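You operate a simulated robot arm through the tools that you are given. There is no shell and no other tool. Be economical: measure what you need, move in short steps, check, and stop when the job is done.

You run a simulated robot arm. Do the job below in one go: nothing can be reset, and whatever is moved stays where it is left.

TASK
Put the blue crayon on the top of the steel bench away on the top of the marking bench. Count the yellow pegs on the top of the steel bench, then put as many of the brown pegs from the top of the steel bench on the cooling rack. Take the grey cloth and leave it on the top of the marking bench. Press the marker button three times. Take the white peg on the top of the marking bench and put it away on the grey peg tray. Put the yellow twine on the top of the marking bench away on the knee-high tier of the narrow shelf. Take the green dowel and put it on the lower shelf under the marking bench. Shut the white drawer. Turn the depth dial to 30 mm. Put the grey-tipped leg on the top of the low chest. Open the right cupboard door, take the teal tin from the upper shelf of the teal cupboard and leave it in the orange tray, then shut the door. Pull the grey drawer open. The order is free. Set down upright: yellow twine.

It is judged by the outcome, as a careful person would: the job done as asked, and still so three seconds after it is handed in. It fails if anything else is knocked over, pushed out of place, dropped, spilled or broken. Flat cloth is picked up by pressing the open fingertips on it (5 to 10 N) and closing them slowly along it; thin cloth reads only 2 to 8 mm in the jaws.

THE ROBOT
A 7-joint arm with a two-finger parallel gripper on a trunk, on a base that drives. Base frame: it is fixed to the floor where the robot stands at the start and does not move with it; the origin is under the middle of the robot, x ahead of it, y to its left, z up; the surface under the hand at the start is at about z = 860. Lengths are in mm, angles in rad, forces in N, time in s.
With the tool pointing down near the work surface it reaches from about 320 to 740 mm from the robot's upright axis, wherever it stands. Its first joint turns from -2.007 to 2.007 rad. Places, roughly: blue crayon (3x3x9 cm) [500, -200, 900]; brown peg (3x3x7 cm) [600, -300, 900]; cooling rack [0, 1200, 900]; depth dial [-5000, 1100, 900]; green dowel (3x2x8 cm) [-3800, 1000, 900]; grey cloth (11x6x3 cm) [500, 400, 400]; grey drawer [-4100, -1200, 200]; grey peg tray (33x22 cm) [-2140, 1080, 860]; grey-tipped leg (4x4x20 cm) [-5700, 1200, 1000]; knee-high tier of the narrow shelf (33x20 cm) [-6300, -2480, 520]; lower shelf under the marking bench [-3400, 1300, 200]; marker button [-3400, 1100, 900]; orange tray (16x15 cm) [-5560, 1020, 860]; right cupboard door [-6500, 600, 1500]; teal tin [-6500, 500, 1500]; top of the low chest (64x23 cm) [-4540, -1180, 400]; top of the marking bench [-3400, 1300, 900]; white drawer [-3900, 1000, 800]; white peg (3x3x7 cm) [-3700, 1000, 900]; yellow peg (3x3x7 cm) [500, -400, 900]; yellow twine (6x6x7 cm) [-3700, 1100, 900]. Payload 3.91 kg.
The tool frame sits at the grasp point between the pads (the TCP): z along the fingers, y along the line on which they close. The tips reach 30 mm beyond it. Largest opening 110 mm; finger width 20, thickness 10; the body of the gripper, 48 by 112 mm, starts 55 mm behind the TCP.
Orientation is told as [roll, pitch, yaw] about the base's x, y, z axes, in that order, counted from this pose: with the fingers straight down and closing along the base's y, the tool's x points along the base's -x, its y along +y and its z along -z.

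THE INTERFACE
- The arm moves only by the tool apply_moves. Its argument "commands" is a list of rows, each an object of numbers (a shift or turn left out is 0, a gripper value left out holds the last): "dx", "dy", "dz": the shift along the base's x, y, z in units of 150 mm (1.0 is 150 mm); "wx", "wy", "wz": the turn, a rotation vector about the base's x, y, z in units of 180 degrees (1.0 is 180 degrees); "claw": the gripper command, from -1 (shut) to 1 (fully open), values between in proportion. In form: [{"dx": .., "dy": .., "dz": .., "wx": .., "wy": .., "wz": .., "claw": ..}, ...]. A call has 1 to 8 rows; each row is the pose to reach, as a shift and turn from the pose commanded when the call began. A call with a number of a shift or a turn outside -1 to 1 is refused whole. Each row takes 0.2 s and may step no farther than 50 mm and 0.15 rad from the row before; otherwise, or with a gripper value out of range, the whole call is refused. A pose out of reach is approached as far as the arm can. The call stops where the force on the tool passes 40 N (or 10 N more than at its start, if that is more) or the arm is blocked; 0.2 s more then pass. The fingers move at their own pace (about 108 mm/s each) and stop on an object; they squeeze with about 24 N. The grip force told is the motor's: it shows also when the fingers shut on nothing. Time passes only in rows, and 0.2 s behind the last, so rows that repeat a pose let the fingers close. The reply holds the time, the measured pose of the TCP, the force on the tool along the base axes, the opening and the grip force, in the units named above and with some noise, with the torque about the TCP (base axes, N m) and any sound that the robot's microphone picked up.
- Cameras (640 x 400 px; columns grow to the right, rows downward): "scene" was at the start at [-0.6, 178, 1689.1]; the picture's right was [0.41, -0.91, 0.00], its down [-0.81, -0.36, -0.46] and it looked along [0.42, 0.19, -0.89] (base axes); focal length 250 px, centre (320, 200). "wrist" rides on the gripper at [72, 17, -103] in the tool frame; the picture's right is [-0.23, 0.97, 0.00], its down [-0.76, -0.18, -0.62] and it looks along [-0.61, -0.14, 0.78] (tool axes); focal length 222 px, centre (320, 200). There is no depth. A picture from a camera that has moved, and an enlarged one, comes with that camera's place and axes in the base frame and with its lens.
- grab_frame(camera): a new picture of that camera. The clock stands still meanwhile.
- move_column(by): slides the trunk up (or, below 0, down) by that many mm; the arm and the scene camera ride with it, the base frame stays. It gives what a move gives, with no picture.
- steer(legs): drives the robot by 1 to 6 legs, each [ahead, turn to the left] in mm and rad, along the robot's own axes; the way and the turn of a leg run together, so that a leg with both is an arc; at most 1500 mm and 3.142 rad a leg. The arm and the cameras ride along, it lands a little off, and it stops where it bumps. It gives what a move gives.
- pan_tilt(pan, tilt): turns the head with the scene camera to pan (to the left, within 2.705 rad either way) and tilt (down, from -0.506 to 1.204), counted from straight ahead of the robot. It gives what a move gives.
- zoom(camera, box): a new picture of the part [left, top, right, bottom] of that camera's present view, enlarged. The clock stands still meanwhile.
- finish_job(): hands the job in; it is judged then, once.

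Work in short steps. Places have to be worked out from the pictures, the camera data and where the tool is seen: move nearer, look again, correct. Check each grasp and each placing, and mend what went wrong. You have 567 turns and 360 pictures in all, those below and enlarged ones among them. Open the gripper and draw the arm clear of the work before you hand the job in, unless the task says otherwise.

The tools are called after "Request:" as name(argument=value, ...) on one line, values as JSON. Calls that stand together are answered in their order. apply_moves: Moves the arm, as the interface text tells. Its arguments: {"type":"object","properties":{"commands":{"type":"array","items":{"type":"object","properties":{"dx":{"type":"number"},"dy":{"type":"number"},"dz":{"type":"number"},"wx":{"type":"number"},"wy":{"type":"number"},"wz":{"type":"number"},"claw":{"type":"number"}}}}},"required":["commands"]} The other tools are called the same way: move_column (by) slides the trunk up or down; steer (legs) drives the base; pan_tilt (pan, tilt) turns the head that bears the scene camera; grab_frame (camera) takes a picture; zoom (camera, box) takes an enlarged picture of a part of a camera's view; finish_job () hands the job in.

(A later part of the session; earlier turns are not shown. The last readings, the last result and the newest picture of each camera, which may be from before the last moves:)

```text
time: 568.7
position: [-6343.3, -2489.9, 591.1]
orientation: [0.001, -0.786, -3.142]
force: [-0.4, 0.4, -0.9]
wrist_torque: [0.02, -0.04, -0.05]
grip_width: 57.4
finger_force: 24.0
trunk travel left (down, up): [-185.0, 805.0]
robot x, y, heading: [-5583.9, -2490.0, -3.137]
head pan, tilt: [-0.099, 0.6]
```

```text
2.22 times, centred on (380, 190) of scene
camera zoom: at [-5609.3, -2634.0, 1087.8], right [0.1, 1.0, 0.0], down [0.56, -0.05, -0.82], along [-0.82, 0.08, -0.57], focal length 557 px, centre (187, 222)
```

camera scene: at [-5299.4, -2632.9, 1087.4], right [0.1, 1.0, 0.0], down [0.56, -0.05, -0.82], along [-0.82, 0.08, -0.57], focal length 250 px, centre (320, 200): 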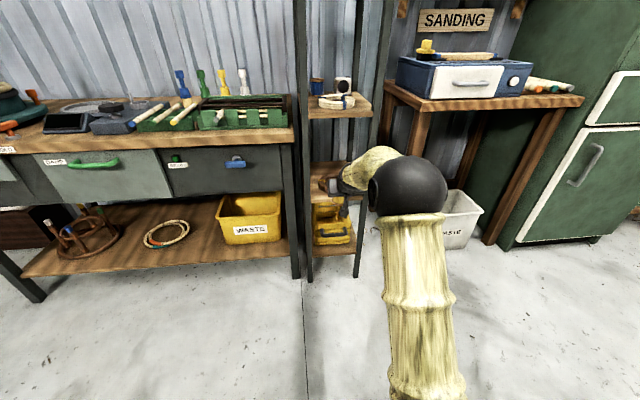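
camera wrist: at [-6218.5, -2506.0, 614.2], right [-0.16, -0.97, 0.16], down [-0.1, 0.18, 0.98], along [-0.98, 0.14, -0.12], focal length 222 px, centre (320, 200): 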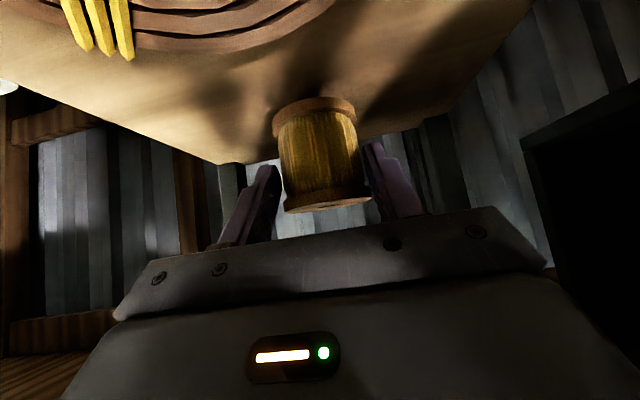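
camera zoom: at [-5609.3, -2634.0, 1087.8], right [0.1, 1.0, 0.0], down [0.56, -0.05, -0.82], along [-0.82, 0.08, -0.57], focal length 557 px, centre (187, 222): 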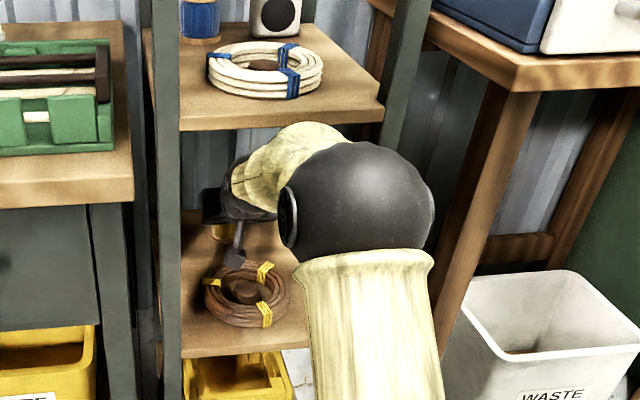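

Spool is clear of the coil. Lower gently to contact.

Request:
apply_moves(commands=[{"dz": -0.04}, {"dz": -0.08}])

Request:
apply_moves(commands=[{"dz": -0.02}, {"dz": -0.04}])

```text
time: 569.3
position: [-6342.0, -2488.9, 578.2]
orientation: [0.001, -0.786, -3.14]
force: [-0.6, 1.0, -1.5]
wrist_torque: [0.0, -0.03, 0.04]
grip_width: 57.3
finger_force: 23.3
trunk travel left (down, up): [-185.0, 805.0]
robot x, y, heading: [-5584.8, -2490.6, -3.134]
head pan, tilt: [-0.099, 0.6]
```

```text
time: 569.9
position: [-6341.4, -2488.5, 573.8]
orientation: [0.002, -0.786, -3.139]
force: [0.9, -1.0, 1.7]
wrist_torque: [0.08, 0.07, 0.0]
grip_width: 56.9
finger_force: 24.1
trunk travel left (down, up): [-185.0, 805.0]
robot x, y, heading: [-5582.1, -2488.4, -3.135]
head pan, tilt: [-0.099, 0.6]
```

Request:
apply_moves(commands=[{"dz": -0.015}, {"dz": -0.025}])

```text
time: 570.5
position: [-6342.0, -2488.3, 573.8]
orientation: [0.002, -0.794, -3.142]
force: [-1.3, -0.5, 21.4]
wrist_torque: [-0.04, 0.07, -0.02]
grip_width: 57.2
finger_force: 23.7
trunk travel left (down, up): [-185.0, 805.0]
robot x, y, heading: [-5586.7, -2487.5, -3.136]
head pan, tilt: [-0.099, 0.6]
```

Contact. Ease, open, and retreat up and out.

Request:
apply_moves(commands=[{"dz": 0.02}, {"dz": 0.02, "claw": 0.2}, {"dz": 0.02, "claw": 0.45}, {"dz": 0.02, "claw": 0.45}])

Request:
apply_moves(commands=[{"dz": 0.1, "dx": 0.02}, {"dz": 0.22, "dx": 0.15}, {"dz": 0.32, "dx": 0.4}, {"dz": 0.32, "dx": 0.7}])

Request:
grab_frame(camera="wrist")

```text
time: 571.5
position: [-6341.8, -2489.1, 570.8]
orientation: [0.001, -0.784, -3.141]
force: [0.5, 0.5, -0.2]
wrist_torque: [0.0, 0.01, -0.01]
grip_width: 79.8
finger_force: 0.0
trunk travel left (down, up): [-185.0, 805.0]
robot x, y, heading: [-5579.4, -2488.2, -3.141]
head pan, tilt: [-0.099, 0.6]
```

```text
time: 572.5
position: [-6235.1, -2489.2, 619.9]
orientation: [0.002, -0.784, -3.14]
force: [-0.4, -0.2, 0.2]
wrist_torque: [-0.02, 0.0, 0.0]
grip_width: 79.5
finger_force: 0.0
trunk travel left (down, up): [-185.0, 805.0]
robot x, y, heading: [-5579.9, -2486.6, -3.145]
head pan, tilt: [-0.099, 0.6]
```

```text
177 pictures are left
camera wrist: at [-6111.5, -2506.1, 640.7], right [-0.16, -0.97, 0.16], down [-0.1, 0.18, 0.98], along [-0.98, 0.14, -0.13], focal length 222 px, centre (320, 200)
```

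wrist: 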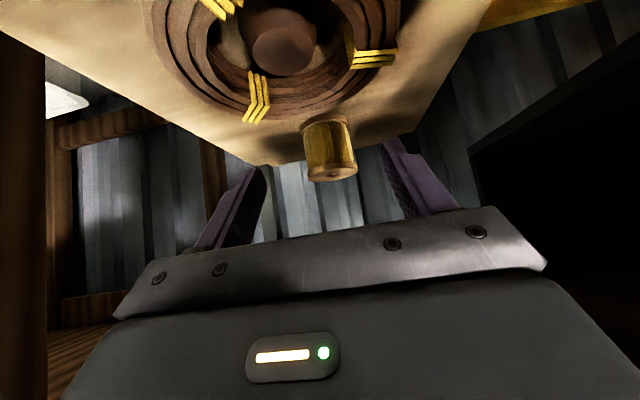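

Twine stands upright. Back out, raise the trunk, return the hand to vertical.

Request:
steer(legs=[[-280, 0]])

Request:
move_column(by=320)

Request:
move_column(by=320)

Request:
apply_moves(commands=[{"wy": -0.042, "dz": -0.2}, {"wy": -0.084, "dz": -0.4}, {"wy": -0.126, "dz": -0.5}, {"wy": -0.168, "dz": -0.5}, {"wy": -0.21, "dz": -0.5}, {"wy": -0.25, "dz": -0.5}, {"wy": -0.25, "dz": -0.5}])

Request:
grab_frame(camera="scene")

```text
time: 574.7
position: [-5952.1, -2489.8, 618.5]
orientation: [0.002, -0.785, -3.14]
force: [-0.2, -0.4, -0.2]
wrist_torque: [0.01, 0.02, 0.0]
grip_width: 79.9
finger_force: 0.1
trunk travel left (down, up): [-185.0, 805.0]
robot x, y, heading: [-5295.8, -2483.9, -3.137]
head pan, tilt: [-0.099, 0.6]
```

```text
time: 577.9
position: [-5952.9, -2488.8, 939.0]
orientation: [0.0, -0.784, -3.139]
force: [0.0, 0.5, 0.4]
wrist_torque: [0.03, -0.01, 0.01]
grip_width: 79.9
finger_force: 0.0
trunk travel left (down, up): [-505.0, 485.0]
robot x, y, heading: [-5296.7, -2488.6, -3.141]
head pan, tilt: [-0.099, 0.6]
```

```text
time: 581.0
position: [-5951.6, -2489.0, 1258.9]
orientation: [0.0, -0.786, -3.14]
force: [-0.8, -1.0, -0.6]
wrist_torque: [0.02, -0.03, 0.03]
grip_width: 79.6
finger_force: 0.0
trunk travel left (down, up): [-825.0, 165.0]
robot x, y, heading: [-5294.6, -2490.1, -3.136]
head pan, tilt: [-0.099, 0.6]
```

```text
time: 582.6
position: [-5952.2, -2490.5, 1184.5]
orientation: [0.001, 0.003, -3.14]
force: [-0.2, 0.5, -0.1]
wrist_torque: [-0.01, 0.0, 0.01]
grip_width: 79.9
finger_force: 0.0
trunk travel left (down, up): [-825.0, 165.0]
robot x, y, heading: [-5295.4, -2486.5, -3.139]
head pan, tilt: [-0.099, 0.6]
```

```text
176 pictures are left
camera scene: at [-5323.1, -2633.0, 1727.5], right [0.1, 1.0, 0.0], down [0.56, -0.05, -0.83], along [-0.82, 0.08, -0.56], focal length 250 px, centre (320, 200)
```

scene: 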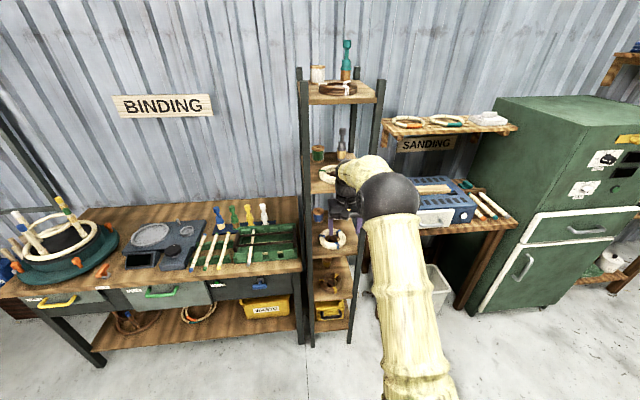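

Retract the hand and drive north to face the teal cupboard.

Request:
apply_moves(commands=[{"dx": 0.3}, {"dx": 0.6}, {"dx": 0.9, "dz": 0.1}, {"dx": 1.0, "dz": 0.3}])

Request:
steer(legs=[[0, -1.575], [1400, 0], [1400, 0], [0, 1.575]])

Request:
pan_tilt(pan=-0.2, tilt=0.3)

Request:
grab_frame(camera="scene")

```text
time: 583.6
position: [-5801.0, -2489.8, 1230.1]
orientation: [0.003, -0.001, -3.142]
force: [-0.6, -0.1, -0.2]
wrist_torque: [-0.03, -0.02, -0.01]
grip_width: 79.6
finger_force: 0.0
trunk travel left (down, up): [-825.0, 165.0]
robot x, y, heading: [-5299.2, -2486.3, -3.135]
head pan, tilt: [-0.099, 0.6]
```

```text
time: 610.8
position: [-5835.9, 289.3, 1229.0]
orientation: [0.004, 0.001, -3.096]
force: [0.1, -0.6, 0.6]
wrist_torque: [0.04, -0.02, 0.01]
grip_width: 79.7
finger_force: 0.0
trunk travel left (down, up): [-825.0, 165.0]
robot x, y, heading: [-5331.1, 311.6, -3.095]
head pan, tilt: [-0.099, 0.6]
```

```text
time: 611.6
position: [-5835.9, 290.4, 1230.8]
orientation: [0.003, 0.0, -3.098]
force: [-0.4, -0.3, 0.7]
wrist_torque: [-0.02, 0.02, 0.01]
grip_width: 79.8
finger_force: 0.0
trunk travel left (down, up): [-825.0, 165.0]
robot x, y, heading: [-5329.7, 315.6, -3.096]
head pan, tilt: [-0.201, 0.3]
```

```text
175 pictures are left
camera scene: at [-5355.6, 176.7, 1754.8], right [0.15, 0.99, 0.0], down [0.29, -0.05, -0.95], along [-0.94, 0.15, -0.3], focal length 250 px, centre (320, 200)
```

scene: 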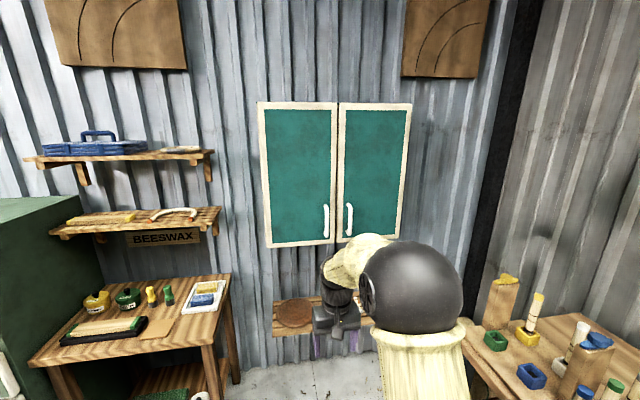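

Cupboard: y 80–785, z 1180–1820; right door hinged at right with handle near (x≈-6420, y≈490, z 1265–1360). Raise the trunk, tilt the hand to point at -x horizontally.

Request:
steer(legs=[[0, -0.048]])

Request:
move_column(by=165)

Request:
apply_moves(commands=[{"wy": 0.046}, {"wy": 0.092}, {"wy": 0.138}, {"wy": 0.184}, {"wy": 0.23}, {"wy": 0.276}, {"wy": 0.322}, {"wy": 0.368}])

Request:
apply_moves(commands=[{"wy": 0.044}, {"wy": 0.088}, {"wy": 0.132}])

Request:
grab_frame(camera="wrist")

Request:
grab_frame(camera="scene")

```text
time: 612.4
position: [-5836.9, 315.8, 1230.4]
orientation: [0.005, 0.001, 3.137]
force: [-0.4, 0.7, -0.5]
wrist_torque: [0.0, -0.03, -0.02]
grip_width: 79.8
finger_force: 0.1
trunk travel left (down, up): [-825.0, 165.0]
robot x, y, heading: [-5332.2, 314.5, 3.139]
head pan, tilt: [-0.201, 0.3]
```

```text
time: 614.3
position: [-5836.2, 315.2, 1394.6]
orientation: [0.003, 0.0, 3.137]
force: [0.4, 0.1, -0.7]
wrist_torque: [0.01, -0.01, 0.03]
grip_width: 79.8
finger_force: 0.0
trunk travel left (down, up): [-990.0, 0.0]
robot x, y, heading: [-5331.5, 314.3, 3.143]
head pan, tilt: [-0.201, 0.3]
```

```text
time: 616.1
position: [-5852.3, 314.9, 1400.1]
orientation: [0.011, -1.155, 3.132]
force: [-0.2, 0.5, -0.1]
wrist_torque: [0.0, -0.01, -0.02]
grip_width: 79.9
finger_force: 0.1
out of reach, approached as far as the arm can: row 8
trunk travel left (down, up): [-990.0, 0.0]
robot x, y, heading: [-5330.3, 311.9, 3.143]
head pan, tilt: [-0.201, 0.3]
```

```text
time: 616.9
position: [-5879.8, 316.4, 1398.2]
orientation: [1.54, -1.566, 1.606]
force: [-0.4, -0.1, -0.1]
wrist_torque: [-0.02, -0.02, 0.0]
grip_width: 79.9
finger_force: 0.0
out of reach, approached as far as the arm can: row 1, 2, 3
trunk travel left (down, up): [-990.0, 0.0]
robot x, y, heading: [-5332.3, 314.8, 3.139]
head pan, tilt: [-0.201, 0.3]
```

```text
174 pictures are left
camera wrist: at [-5776.6, 299.7, 1326.0], right [0.0, -0.97, 0.23], down [0.62, 0.18, 0.76], along [-0.78, 0.14, 0.61], focal length 222 px, centre (320, 200)
```

wrist: 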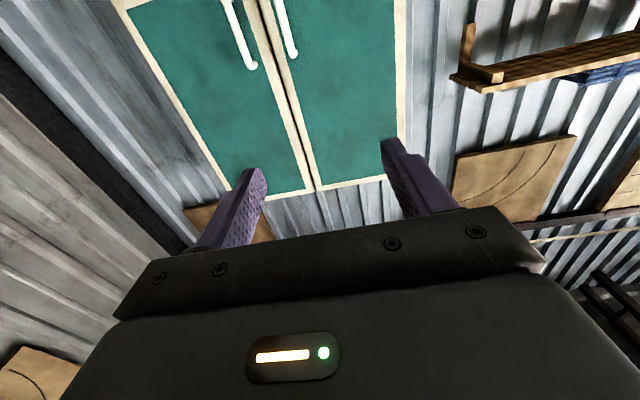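

```text
173 pictures are left
camera scene: at [-5364.4, 178.2, 1919.9], right [0.2, 0.98, 0.0], down [0.29, -0.06, -0.95], along [-0.94, 0.19, -0.3], focal length 250 px, centre (320, 200)
```

scene: 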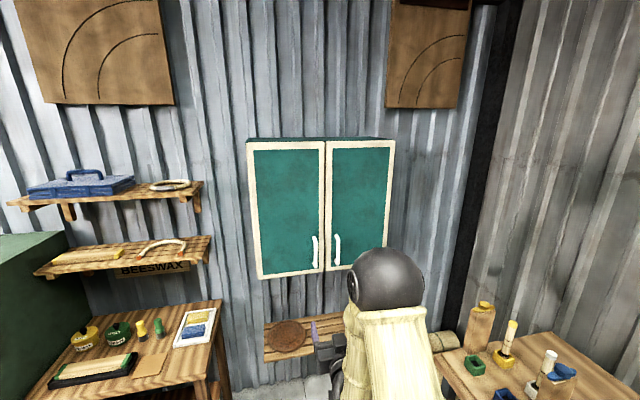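

Triangulation: handle bar at about (-6475,487), z 1270–1375; door face x≈-6515. Set opening 50 and drive 340 nearer.

Request:
steer(legs=[[340, 0]])

Request:
apply_moves(commands=[{"dy": 0.25, "dz": -0.1, "claw": -0.05}, {"dy": 0.5, "dz": -0.2}, {"dy": 0.8, "dz": -0.4}, {"dy": 1.0, "dz": -0.5}])

Request:
grab_frame(camera="wrist")

Request:
grab_frame(camera="scene")

```text
time: 619.4
position: [-6215.7, 308.6, 1398.5]
orientation: [1.431, -1.566, 1.724]
force: [-0.3, 0.0, 0.9]
wrist_torque: [0.01, -0.03, 0.01]
grip_width: 80.1
finger_force: 0.1
trunk travel left (down, up): [-990.0, 0.0]
robot x, y, heading: [-5663.6, 311.9, -3.129]
head pan, tilt: [-0.201, 0.3]
```

```text
refused: row 3 steps farther than a row can; nothing moved
```

```text
172 pictures are left
camera wrist: at [-6111.0, 293.0, 1326.5], right [0.01, -0.97, 0.23], down [0.62, 0.19, 0.76], along [-0.78, 0.13, 0.61], focal length 222 px, centre (320, 200)
```

wrist: 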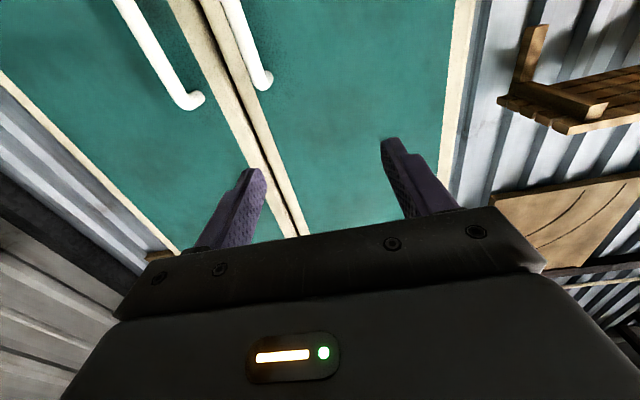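

```text
171 pictures are left
camera scene: at [-5697.0, 176.2, 1919.9], right [0.19, 0.98, 0.0], down [0.29, -0.06, -0.96], along [-0.94, 0.18, -0.3], focal length 250 px, centre (320, 200)
```

scene: 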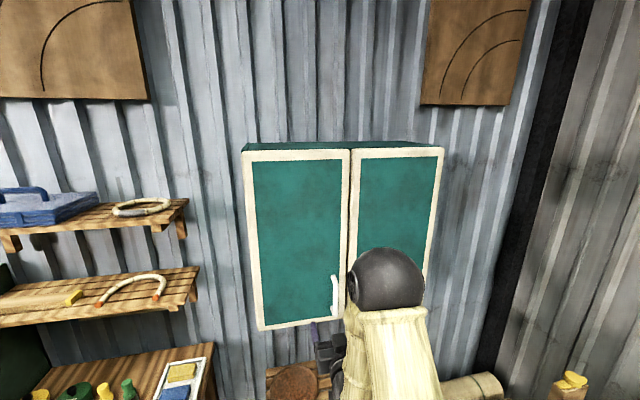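

Refined handle: (-6455,489), top z≈1375. Move the hand sideways and down in allowed steps.

Request:
apply_moves(commands=[{"dy": 0.25, "dz": -0.1, "claw": -0.05}, {"dy": 0.5, "dz": -0.2}, {"dy": 0.75, "dz": -0.3}, {"dy": 1.0, "dz": -0.4}])

Request:
apply_moves(commands=[{"dy": 0.2, "dz": -0.1}, {"dy": 0.2, "dx": -0.25, "dz": -0.1}, {"dy": 0.2, "dx": -0.5, "dz": -0.1}])

Request:
grab_frame(camera="wrist")

```text
time: 620.4
position: [-6215.3, 460.4, 1338.6]
orientation: [1.61, -1.566, 1.545]
force: [0.4, 1.2, 0.9]
wrist_torque: [0.02, 0.0, 0.03]
grip_width: 52.3
finger_force: 0.1
trunk travel left (down, up): [-990.0, 0.0]
robot x, y, heading: [-5668.3, 308.7, -3.134]
head pan, tilt: [-0.201, 0.3]
```

```text
time: 621.2
position: [-6289.9, 491.5, 1323.7]
orientation: [1.306, -1.566, 1.85]
force: [-0.3, 0.4, 0.0]
wrist_torque: [0.02, 0.01, -0.01]
grip_width: 52.4
finger_force: 0.1
trunk travel left (down, up): [-990.0, 0.0]
robot x, y, heading: [-5664.2, 310.8, -3.131]
head pan, tilt: [-0.201, 0.3]
```

```text
170 pictures are left
camera wrist: at [-6186.7, 475.5, 1251.4], right [0.01, -0.97, 0.23], down [0.62, 0.19, 0.76], along [-0.79, 0.13, 0.6], focal length 222 px, centre (320, 200)
```

wrist: 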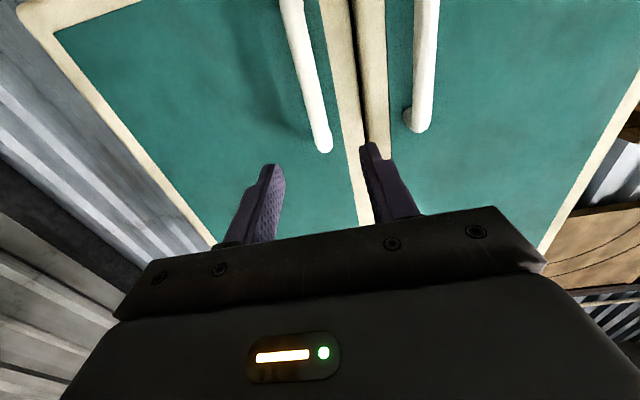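

Centred on the right handle (y≈493). Advance to x≈-6452 and close.

Request:
apply_moves(commands=[{"dx": -0.3}, {"dx": -0.6}, {"dx": -0.85}, {"dx": -1.0}])

Request:
grab_frame(camera="wrist")

```text
time: 622.2
position: [-6438.3, 487.7, 1324.8]
orientation: [1.483, -1.565, 1.673]
force: [-0.5, 1.0, 0.1]
wrist_torque: [0.0, 0.03, -0.01]
grip_width: 52.4
finger_force: 0.1
trunk travel left (down, up): [-990.0, 0.0]
robot x, y, heading: [-5669.3, 310.8, -3.134]
head pan, tilt: [-0.201, 0.3]
```

```text
169 pictures are left
camera wrist: at [-6334.8, 473.2, 1251.9], right [0.01, -0.97, 0.23], down [0.62, 0.19, 0.76], along [-0.78, 0.13, 0.61], focal length 222 px, centre (320, 200)
```

wrist: 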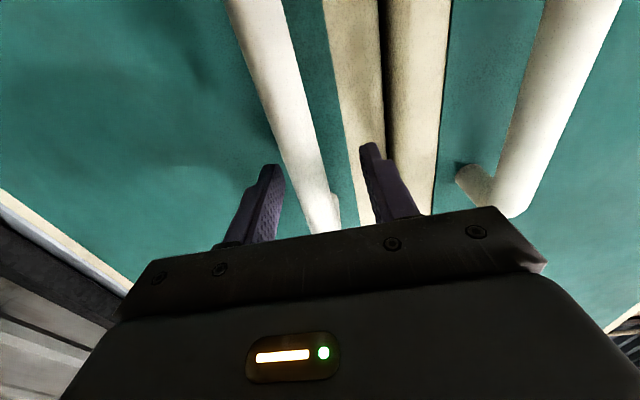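

Handle is between the fingers; close.

Request:
apply_moves(commands=[{"dx": -0.06}, {"dx": -0.06, "claw": -1}, {"dx": -0.06, "claw": -1}, {"dx": -0.06, "claw": -1}])

```text
time: 623.2
position: [-6447.7, 493.9, 1323.9]
orientation: [1.384, -1.565, 1.768]
force: [-4.7, 17.1, 0.7]
wrist_torque: [0.49, -0.71, -0.11]
grip_width: 19.8
finger_force: 44.5
trunk travel left (down, up): [-990.0, 0.0]
robot x, y, heading: [-5665.6, 313.9, -3.129]
head pan, tilt: [-0.201, 0.3]
```

Gripped (20 mm bar, sitting slightly to +y). Pull along the hinge arc, turning the hand with the door.

Request:
apply_moves(commands=[{"dy": 0.04}, {"dx": 0.193, "dy": 0.09, "wz": 0.0318}, {"dx": 0.38, "dy": 0.16, "wz": 0.0637}, {"dx": 0.557, "dy": 0.24, "wz": 0.0955}])

Request:
grab_frame(camera="scene")

```text
time: 624.2
position: [-6364.4, 528.6, 1323.9]
orientation: [1.758, -1.563, 1.698]
force: [-4.2, 7.8, 2.6]
wrist_torque: [0.21, 0.9, -0.21]
grip_width: 19.8
finger_force: 45.0
trunk travel left (down, up): [-990.0, 0.0]
robot x, y, heading: [-5667.1, 317.8, -3.132]
head pan, tilt: [-0.201, 0.3]
```

```text
168 pictures are left
camera scene: at [-5695.9, 179.6, 1920.1], right [0.19, 0.98, 0.0], down [0.29, -0.06, -0.96], along [-0.94, 0.18, -0.3], focal length 250 px, centre (320, 200)
```

scene: 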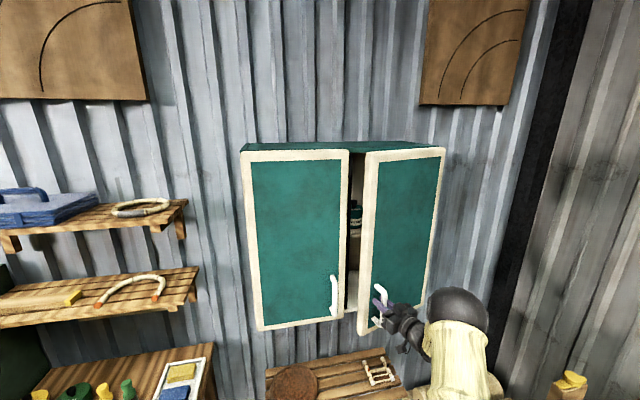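

Door is opening. Continue the arc.

Request:
apply_moves(commands=[{"dx": 0.17, "dy": 0.1, "wz": 0.0318}, {"dx": 0.327, "dy": 0.225, "wz": 0.0637}, {"dx": 0.469, "dy": 0.361, "wz": 0.0955}, {"dx": 0.602, "dy": 0.51, "wz": 0.1273}, {"dx": 0.713, "dy": 0.673, "wz": 0.159}])

Request:
grab_frame(camera="scene")

```text
time: 625.3
position: [-6274.9, 613.8, 1322.6]
orientation: [2.588, -1.565, 1.281]
force: [-14.7, 12.1, -4.1]
wrist_torque: [0.11, 0.11, -0.22]
grip_width: 19.7
finger_force: 44.9
trunk travel left (down, up): [-990.0, 0.0]
robot x, y, heading: [-5666.2, 313.8, -3.132]
head pan, tilt: [-0.201, 0.3]
stopped in row 5: the force on the tool passed its limit at 41 N (the readings are from after the stop); the commanded pose is now the measured one
```

```text
167 pictures are left
camera scene: at [-5702.5, 180.8, 1919.7], right [0.19, 0.98, 0.0], down [0.29, -0.06, -0.95], along [-0.94, 0.18, -0.3], focal length 250 px, centre (320, 200)
```

scene: 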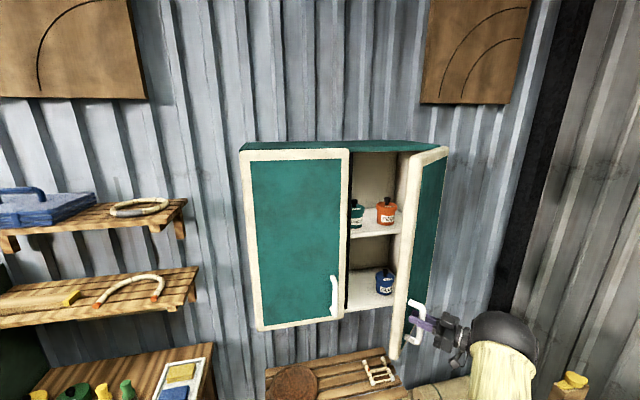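

The teal tin shows on the upper shelf. Hinge fits (-6506,767), radius 278. Open further along that arc, letting the fingers pivot on the bar.

Request:
apply_moves(commands=[{"dx": 0.097, "dy": 0.159, "wz": 0.02}, {"dx": 0.175, "dy": 0.327, "wz": 0.035}, {"dx": 0.236, "dy": 0.501, "wz": 0.045}])

Request:
grab_frame(camera="scene")

```text
time: 626.1
position: [-6239.8, 687.3, 1322.6]
orientation: [2.228, -1.566, 1.786]
force: [-25.0, 8.6, -4.0]
wrist_torque: [0.4, 0.29, 0.31]
grip_width: 19.9
finger_force: 45.5
trunk travel left (down, up): [-990.0, 0.0]
robot x, y, heading: [-5667.4, 311.4, -3.135]
head pan, tilt: [-0.201, 0.3]
```

```text
166 pictures are left
camera scene: at [-5703.2, 180.8, 1920.1], right [0.19, 0.98, 0.0], down [0.29, -0.06, -0.95], along [-0.94, 0.18, -0.3], focal length 250 px, centre (320, 200)
```

scene: 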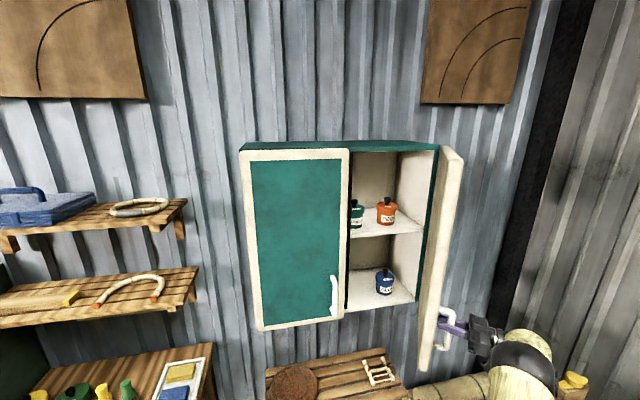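

Request:
apply_moves(commands=[{"dx": 0.05, "dy": 0.18, "wz": 0.01}, {"dx": 0.07, "dy": 0.37, "wz": 0.02}])

Request:
zoom(camera="scene", box=[320, 120, 560, 400])

```text
time: 626.7
position: [-6227.1, 736.1, 1319.2]
orientation: [2.297, -1.5, 1.758]
force: [-12.8, 2.4, -2.0]
wrist_torque: [0.16, 1.21, -0.17]
grip_width: 20.5
finger_force: 45.0
trunk travel left (down, up): [-990.0, 0.0]
robot x, y, heading: [-5667.3, 311.0, -3.131]
head pan, tilt: [-0.201, 0.3]
stopped in row 2: the force on the tool passed its limit at 87 N (the readings are from after the stop); the commanded pose is now the measured one
```

```text
1.43 times, centred on (440, 260) of scene
camera zoom: at [-5700.5, 177.7, 1919.9], right [0.19, 0.98, 0.0], down [0.29, -0.06, -0.95], along [-0.94, 0.18, -0.3], focal length 358 px, centre (149, 114)
```

zoom: 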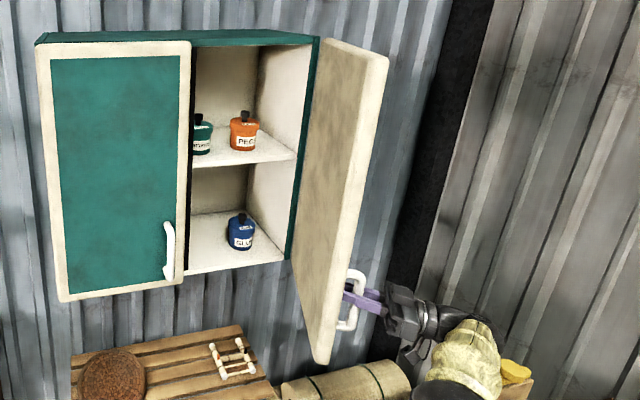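

Door ≈80° open. Release and withdraw along the tool axis.

Request:
apply_moves(commands=[{"claw": -0.3}, {"claw": 0.0}, {"claw": 0.0}, {"dx": 0.1, "dy": 0.15, "claw": 0.0}, {"dx": 0.25, "dy": 0.37}, {"dx": 0.4, "dy": 0.5}])

Request:
zoom(camera="scene", box=[320, 120, 560, 400])

```text
time: 628.1
position: [-6146.0, 784.7, 1322.9]
orientation: [2.298, -1.498, 1.754]
force: [1.4, 0.6, -0.4]
wrist_torque: [-0.03, 0.02, -0.01]
grip_width: 54.9
finger_force: 0.0
out of reach, approached as far as the arm can: row 4, 5, 6
trunk travel left (down, up): [-990.0, 0.0]
robot x, y, heading: [-5668.4, 310.7, -3.131]
head pan, tilt: [-0.201, 0.3]
```

```text
1.43 times, centred on (440, 260) of scene
camera zoom: at [-5693.5, 178.5, 1920.2], right [0.19, 0.98, 0.0], down [0.29, -0.06, -0.96], along [-0.94, 0.18, -0.29], focal length 358 px, centre (149, 114)
```

zoom: 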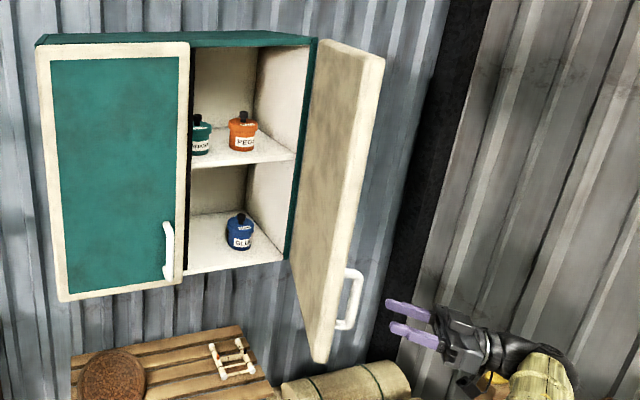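

Door released. Now compute hand orientation from the wrist camera before going for the tin.

Request:
grab_frame(camera="wrist")

Request:
zoom(camera="scene", box=[330, 130, 450, 310])

```text
163 pictures are left
camera wrist: at [-6067.7, 850.7, 1246.7], right [0.77, -0.58, 0.28], down [0.23, 0.65, 0.72], along [-0.6, -0.49, 0.64], focal length 222 px, centre (320, 200)
```

wrist: 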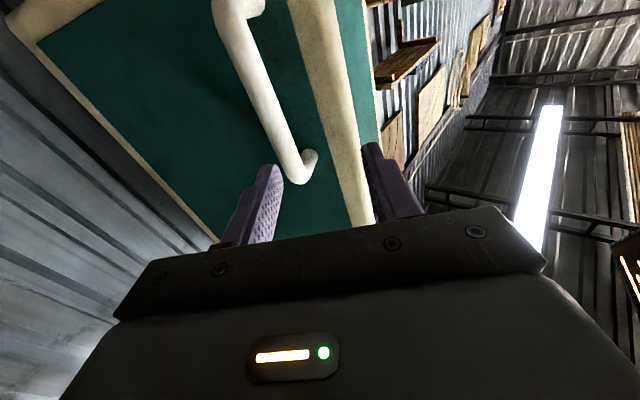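

```text
2.22 times, centred on (390, 220) of scene
camera zoom: at [-5693.5, 178.5, 1920.2], right [0.19, 0.98, 0.0], down [0.29, -0.06, -0.96], along [-0.94, 0.18, -0.29], focal length 557 px, centre (164, 156)
```

zoom: 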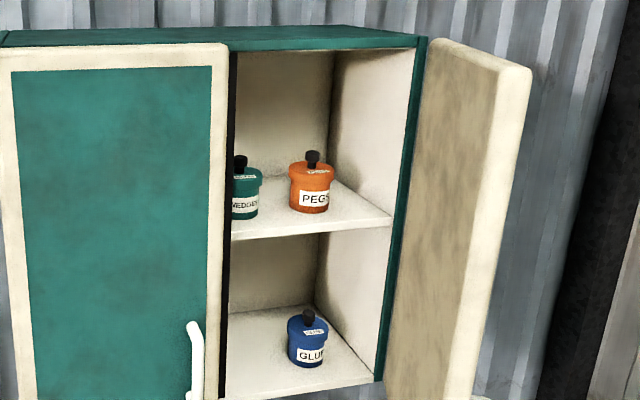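

Back the robot 150 mm to clear the door's edge, then swing the hand back to face the cupboard, tilted ~20° down.

Request:
steer(legs=[[-150, 0]])

Request:
apply_moves(commands=[{"wz": -0.0403, "dy": -0.15, "dz": 0.1, "claw": 0.5}, {"wz": -0.0806, "dy": -0.35, "dz": 0.2}, {"wz": -0.121, "dy": -0.6, "dz": 0.3}, {"wz": -0.161, "dy": -0.85, "dz": 0.4}, {"wz": -0.2015, "dy": -1.0, "dz": 0.5}, {"wz": -0.242, "dy": -1.0, "dz": 0.6}])

Request:
apply_moves(commands=[{"wy": -0.043, "dz": 0.2, "dy": -0.2}, {"wy": -0.086, "dz": 0.4, "dy": -0.4}, {"wy": -0.128, "dz": 0.6, "dy": -0.6}, {"wy": -0.128, "dz": 0.7, "dy": -0.85}])

Request:
grab_frame(camera="wrist")

Request:
grab_frame(camera="scene")

```text
time: 629.6
position: [-6000.4, 784.1, 1323.8]
orientation: [2.308, -1.499, 1.745]
force: [0.4, 0.3, 1.1]
wrist_torque: [-0.01, -0.03, -0.01]
grip_width: 54.9
finger_force: 0.1
trunk travel left (down, up): [-990.0, 0.0]
robot x, y, heading: [-5519.1, 314.1, -3.135]
head pan, tilt: [-0.201, 0.3]
```

```text
time: 631.0
position: [-6001.3, 633.9, 1412.9]
orientation: [2.304, -1.502, 0.984]
force: [-0.1, -0.8, -0.4]
wrist_torque: [0.05, -0.01, -0.01]
grip_width: 82.4
finger_force: 0.1
trunk travel left (down, up): [-990.0, 0.0]
robot x, y, heading: [-5520.8, 312.8, -3.129]
head pan, tilt: [-0.201, 0.3]
```

```text
time: 632.0
position: [-6001.5, 502.5, 1519.8]
orientation: [0.301, -1.203, 2.98]
force: [-0.6, -0.2, 0.5]
wrist_torque: [0.01, 0.0, 0.0]
grip_width: 82.5
finger_force: 0.0
trunk travel left (down, up): [-990.0, 0.0]
robot x, y, heading: [-5521.2, 314.7, -3.132]
head pan, tilt: [-0.201, 0.3]
```

```text
161 pictures are left
camera wrist: at [-5877.2, 497.5, 1490.3], right [0.03, -0.95, 0.32], down [0.29, 0.31, 0.91], along [-0.96, 0.06, 0.28], focal length 222 px, centre (320, 200)
```

wrist: 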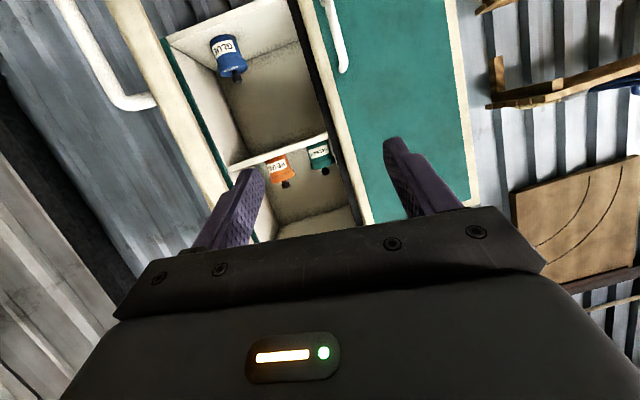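

```text
160 pictures are left
camera scene: at [-5548.5, 175.8, 1919.8], right [0.19, 0.98, 0.0], down [0.29, -0.05, -0.96], along [-0.94, 0.18, -0.29], focal length 250 px, centre (320, 200)
```

scene: 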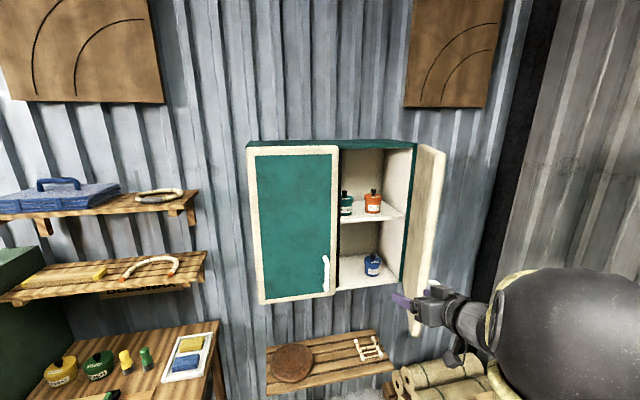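

Tin centre ≈ (-6597,497), shelf z≈1520. Fix the small roll, raise to z≈1570 and extend the arm to ~700 ahead.

Request:
apply_moves(commands=[{"wx": 0.034, "dz": 0.15, "dx": -0.2}, {"wx": 0.034, "dz": 0.34, "dx": -0.4}, {"wx": 0.034, "dz": 0.34, "dx": -0.7}, {"wx": 0.034, "dz": 0.34, "dx": -1.0}])

Request:
apply_moves(commands=[{"dx": -0.25}, {"dx": -0.5}])

Request:
steer(legs=[[180, 0]])

Request:
grab_frame(camera="wrist")

Request:
grab_frame(camera="scene")

```text
time: 633.0
position: [-6152.1, 504.8, 1570.4]
orientation: [0.004, -1.204, -3.027]
force: [-0.5, 0.3, -0.3]
wrist_torque: [-0.05, -0.03, 0.0]
grip_width: 82.5
finger_force: 0.1
trunk travel left (down, up): [-990.0, 0.0]
robot x, y, heading: [-5520.1, 313.6, -3.132]
head pan, tilt: [-0.201, 0.3]
```

```text
time: 633.6
position: [-6228.7, 504.0, 1567.3]
orientation: [0.008, -1.205, -3.031]
force: [-0.4, 0.2, -0.2]
wrist_torque: [-0.01, 0.05, 0.01]
grip_width: 82.5
finger_force: 0.0
trunk travel left (down, up): [-990.0, 0.0]
robot x, y, heading: [-5520.0, 312.2, -3.13]
head pan, tilt: [-0.201, 0.3]
```

```text
time: 635.2
position: [-6404.9, 501.3, 1567.7]
orientation: [0.005, -1.204, -3.024]
force: [0.0, 0.1, -0.1]
wrist_torque: [0.03, 0.01, -0.01]
grip_width: 82.6
finger_force: 0.2
trunk travel left (down, up): [-990.0, 0.0]
robot x, y, heading: [-5700.5, 310.6, -3.13]
head pan, tilt: [-0.201, 0.3]
```

```text
159 pictures are left
camera wrist: at [-6281.7, 499.3, 1536.9], right [0.04, -0.98, 0.21], down [0.29, 0.22, 0.93], along [-0.96, 0.03, 0.29], focal length 222 px, centre (320, 200)
```

wrist: 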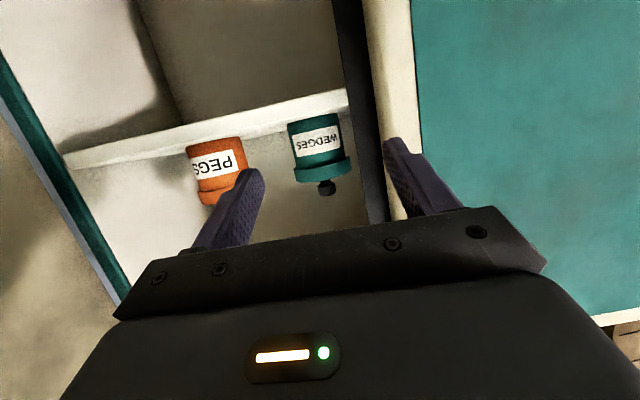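

```text
158 pictures are left
camera scene: at [-5727.0, 175.5, 1919.9], right [0.19, 0.98, 0.0], down [0.29, -0.05, -0.96], along [-0.94, 0.18, -0.3], focal length 250 px, centre (320, 200)
```

scene: 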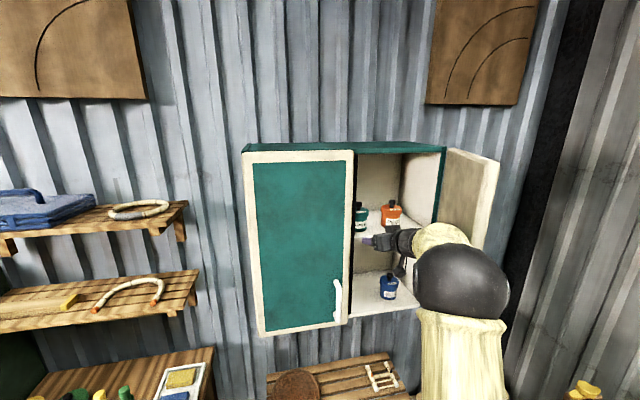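

Aim is good (tin y≈495; left-door edge y≈438). Narrow to 76 mm, drive 120 in, then finish with the arm.

Request:
apply_moves(commands=[{"claw": 0.38}, {"claw": 0.38}])

Request:
steer(legs=[[110, 0]])

Request:
grab_frame(camera="wrist")

```text
time: 635.9
position: [-6405.1, 501.0, 1567.7]
orientation: [0.004, -1.204, -3.024]
force: [-0.5, 0.3, -0.3]
wrist_torque: [-0.02, -0.02, -0.02]
grip_width: 76.1
finger_force: 0.0
trunk travel left (down, up): [-990.0, 0.0]
robot x, y, heading: [-5694.8, 310.6, -3.127]
head pan, tilt: [-0.201, 0.3]
```

```text
time: 637.1
position: [-6496.5, 499.7, 1567.0]
orientation: [0.001, -1.202, -3.018]
force: [1.1, 1.6, 0.2]
wrist_torque: [0.03, 0.0, 0.04]
grip_width: 75.7
finger_force: 0.0
trunk travel left (down, up): [-990.0, 0.0]
robot x, y, heading: [-5789.9, 308.9, -3.126]
head pan, tilt: [-0.201, 0.3]
stopped in leg 1: the force on the tool passed its limit at 64 N (the readings are from after the stop); the commanded pose is now the measured one
```

```text
157 pictures are left
camera wrist: at [-6372.9, 498.5, 1536.7], right [0.04, -0.98, 0.21], down [0.28, 0.22, 0.93], along [-0.96, 0.02, 0.28], focal length 222 px, centre (320, 200)
```

wrist: 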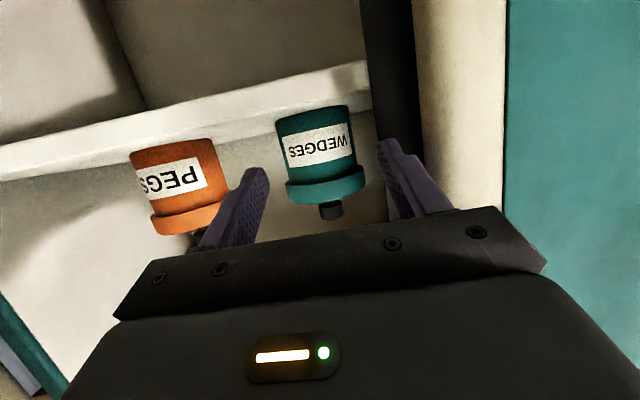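

A central stile (to y≈463) blocks the -y finger. Retreat 70 mm and re-approach with the hand yawed +0.38 rad, coming in from the +y side.

Request:
apply_moves(commands=[{"dx": 0.3}, {"dx": 0.45, "dy": 0.1, "wz": 0.03}, {"dx": 0.45, "dy": 0.25, "wz": 0.06}, {"dx": 0.45, "dy": 0.4, "wz": 0.09}, {"dx": 0.45, "dy": 0.5, "wz": 0.121}])

Request:
grab_frame(camera="wrist")

```text
time: 638.3
position: [-6430.5, 577.0, 1564.7]
orientation: [0.008, -1.202, -2.641]
force: [-0.9, -0.1, -0.9]
wrist_torque: [-0.01, 0.0, 0.04]
grip_width: 76.0
finger_force: 0.1
trunk travel left (down, up): [-990.0, 0.0]
robot x, y, heading: [-5791.2, 311.0, -3.122]
head pan, tilt: [-0.201, 0.3]
```

```text
156 pictures are left
camera wrist: at [-6314.6, 621.8, 1536.0], right [0.4, -0.89, 0.21], down [0.18, 0.31, 0.93], along [-0.9, -0.34, 0.28], focal length 222 px, centre (320, 200)
```

wrist: 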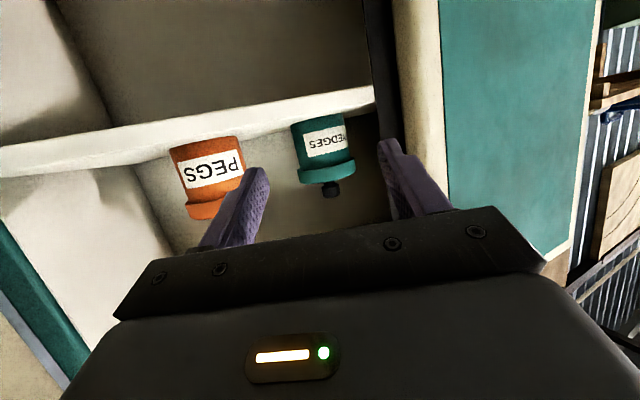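

Aligned: axis passes through the tin (-6597,492). Advance along the axis in steps.

Request:
apply_moves(commands=[{"dx": -0.26, "dy": -0.132}, {"dx": -0.52, "dy": -0.264}])

Request:
grab_frame(camera="wrist")

```text
time: 638.9
position: [-6509.2, 533.3, 1567.3]
orientation: [0.001, -1.2, -2.637]
force: [0.0, -0.7, -0.1]
wrist_torque: [0.03, 0.0, -0.03]
grip_width: 75.9
finger_force: 0.1
trunk travel left (down, up): [-990.0, 0.0]
robot x, y, heading: [-5791.2, 312.1, -3.124]
head pan, tilt: [-0.201, 0.3]
```

```text
155 pictures are left
camera wrist: at [-6393.2, 578.9, 1537.6], right [0.4, -0.89, 0.21], down [0.18, 0.3, 0.94], along [-0.9, -0.34, 0.28], focal length 222 px, centre (320, 200)
```

wrist: 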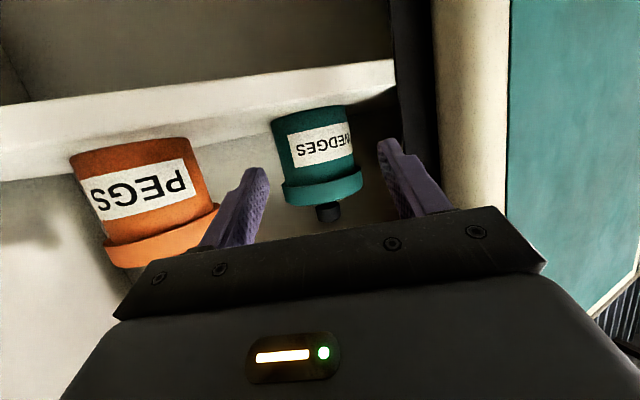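

Request:
apply_moves(commands=[{"dx": -0.26, "dy": -0.12}, {"dx": -0.53, "dy": -0.255}])

Request:
grab_frame(camera="wrist")

```text
time: 639.5
position: [-6589.5, 495.3, 1566.6]
orientation: [0.005, -1.202, -2.638]
force: [-0.2, 0.2, -0.2]
wrist_torque: [0.01, -0.02, 0.02]
grip_width: 76.0
finger_force: 0.0
trunk travel left (down, up): [-990.0, 0.0]
robot x, y, heading: [-5792.7, 310.0, -3.128]
head pan, tilt: [-0.201, 0.3]
```

```text
154 pictures are left
camera wrist: at [-6473.1, 540.0, 1536.3], right [0.4, -0.89, 0.21], down [0.18, 0.3, 0.94], along [-0.9, -0.33, 0.28], focal length 222 px, centre (320, 200)
```

wrist: 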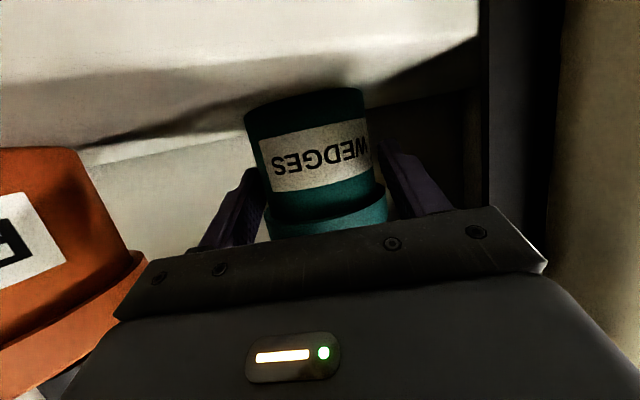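

Tin is between the fingers. Close and lift slightly.

Request:
apply_moves(commands=[{"claw": 0.2}, {"claw": 0.0}, {"claw": -1}, {"claw": -1}])

Request:
apply_moves(commands=[{"dz": 0.08}, {"dz": 0.17}])

Request:
grab_frame(camera="wrist")

```text
time: 640.5
position: [-6588.1, 494.2, 1566.9]
orientation: [0.002, -1.202, -2.642]
force: [-1.0, -0.7, -0.5]
wrist_torque: [-0.07, -0.01, -0.04]
grip_width: 68.2
finger_force: 23.6
trunk travel left (down, up): [-990.0, 0.0]
robot x, y, heading: [-5792.7, 311.2, -3.127]
head pan, tilt: [-0.201, 0.3]
```

```text
time: 641.1
position: [-6588.5, 497.1, 1592.0]
orientation: [0.004, -1.201, -2.641]
force: [0.2, 0.4, -1.5]
wrist_torque: [-0.03, -0.05, -0.02]
grip_width: 68.3
finger_force: 23.8
trunk travel left (down, up): [-990.0, 0.0]
robot x, y, heading: [-5792.7, 309.8, -3.126]
head pan, tilt: [-0.201, 0.3]
```

```text
153 pictures are left
camera wrist: at [-6473.0, 541.3, 1561.1], right [0.4, -0.89, 0.21], down [0.18, 0.31, 0.93], along [-0.9, -0.33, 0.28], focal length 222 px, centre (320, 200)
```

wrist: 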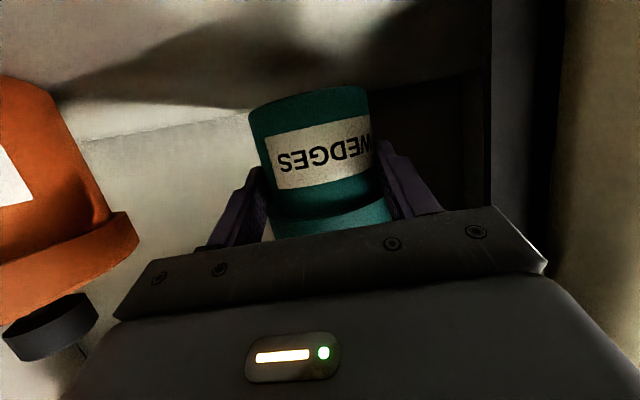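

Tin held. Withdraw along the same axis.

Request:
apply_moves(commands=[{"dx": 0.26, "dy": 0.14}, {"dx": 0.52, "dy": 0.28}, {"dx": 0.78, "dy": 0.42}, {"dx": 1.0, "dy": 0.54}])

Request:
steer(legs=[[-250, 0]])

Request:
grab_frame(camera="scene")

```text
time: 642.1
position: [-6435.3, 576.8, 1593.3]
orientation: [-0.001, -1.203, -2.637]
force: [1.3, 0.1, -3.3]
wrist_torque: [0.01, -0.07, 0.0]
grip_width: 68.1
finger_force: 23.8
trunk travel left (down, up): [-990.0, 0.0]
robot x, y, heading: [-5792.4, 312.8, -3.122]
head pan, tilt: [-0.201, 0.3]
```

```text
time: 644.1
position: [-6190.8, 581.5, 1591.6]
orientation: [0.002, -1.203, -2.641]
force: [0.2, 0.1, -2.6]
wrist_torque: [0.04, -0.05, 0.01]
grip_width: 68.1
finger_force: 23.7
trunk travel left (down, up): [-990.0, 0.0]
robot x, y, heading: [-5543.4, 317.3, -3.129]
head pan, tilt: [-0.201, 0.3]
```

```text
152 pictures are left
camera scene: at [-5573.4, 178.1, 1919.9], right [0.19, 0.98, 0.0], down [0.29, -0.06, -0.96], along [-0.94, 0.18, -0.3], focal length 250 px, centre (320, 200)
```

scene: 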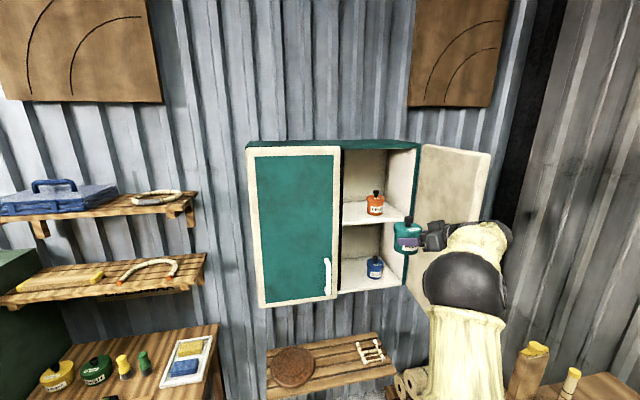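

Back 150 more, lower the trunk, turn to the joining bench and look at the orange tray.

Request:
steer(legs=[[-150, 0], [0, -1.58]])

Request:
move_column(by=-165)

Request:
pan_tilt(pan=0.2, tilt=0.8)

Request:
grab_frame(camera="scene")

Request:
grab_frame(camera="wrist")

```text
time: 651.2
position: [-5122.6, 959.9, 1592.7]
orientation: [0.004, -1.203, 2.061]
force: [0.0, 0.7, -2.2]
wrist_torque: [-0.04, -0.02, -0.02]
grip_width: 67.9
finger_force: 23.9
trunk travel left (down, up): [-990.0, 0.0]
robot x, y, heading: [-5396.2, 317.4, 1.573]
head pan, tilt: [-0.201, 0.3]
```

```text
time: 653.1
position: [-5122.1, 958.8, 1427.3]
orientation: [0.003, -1.202, 2.062]
force: [-0.1, 0.1, -2.0]
wrist_torque: [-0.07, -0.05, 0.01]
grip_width: 68.1
finger_force: 24.6
trunk travel left (down, up): [-825.0, 165.0]
robot x, y, heading: [-5395.4, 316.2, 1.573]
head pan, tilt: [-0.201, 0.3]
```

```text
time: 654.0
position: [-5122.4, 959.5, 1428.3]
orientation: [0.002, -1.202, 2.061]
force: [0.4, 0.2, -2.7]
wrist_torque: [-0.06, -0.04, -0.03]
grip_width: 68.0
finger_force: 23.8
trunk travel left (down, up): [-825.0, 165.0]
robot x, y, heading: [-5397.1, 318.4, 1.572]
head pan, tilt: [0.201, 0.799]
```

```text
151 pictures are left
camera scene: at [-5562.8, 333.5, 1710.6], right [0.98, 0.2, 0.0], down [0.15, -0.7, -0.7], along [-0.14, 0.68, -0.72], focal length 250 px, centre (320, 200)
```

scene: 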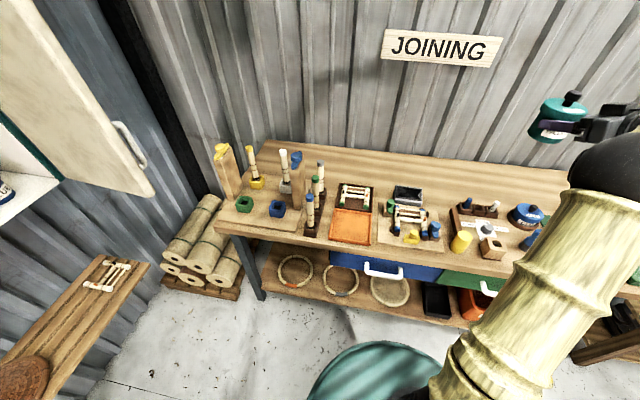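

```text
150 pictures are left
camera wrist: at [-5079.0, 844.2, 1397.3], right [-0.9, -0.39, 0.21], down [0.3, -0.18, 0.93], along [-0.32, 0.9, 0.28], focal length 222 px, centre (320, 200)
```

wrist: 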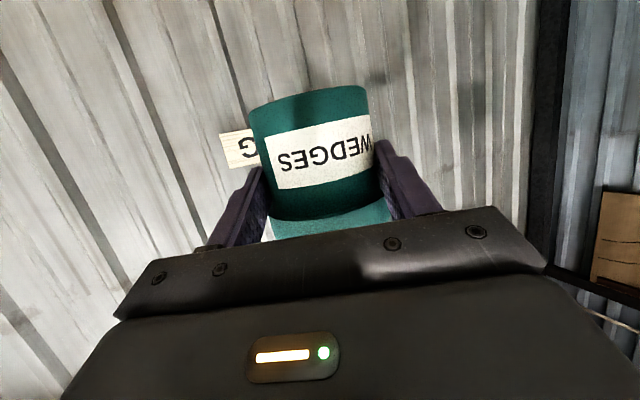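

Request:
zoom(camera="scene", box=[210, 140, 450, 290])

```text
2.67 times, centred on (330, 215) of scene
camera zoom: at [-5562.8, 333.5, 1710.6], right [0.98, 0.2, 0.0], down [0.15, -0.7, -0.7], along [-0.14, 0.68, -0.72], focal length 668 px, centre (293, 160)
```

zoom: 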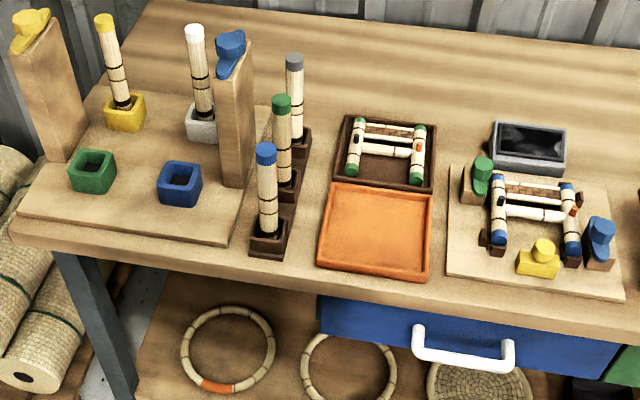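

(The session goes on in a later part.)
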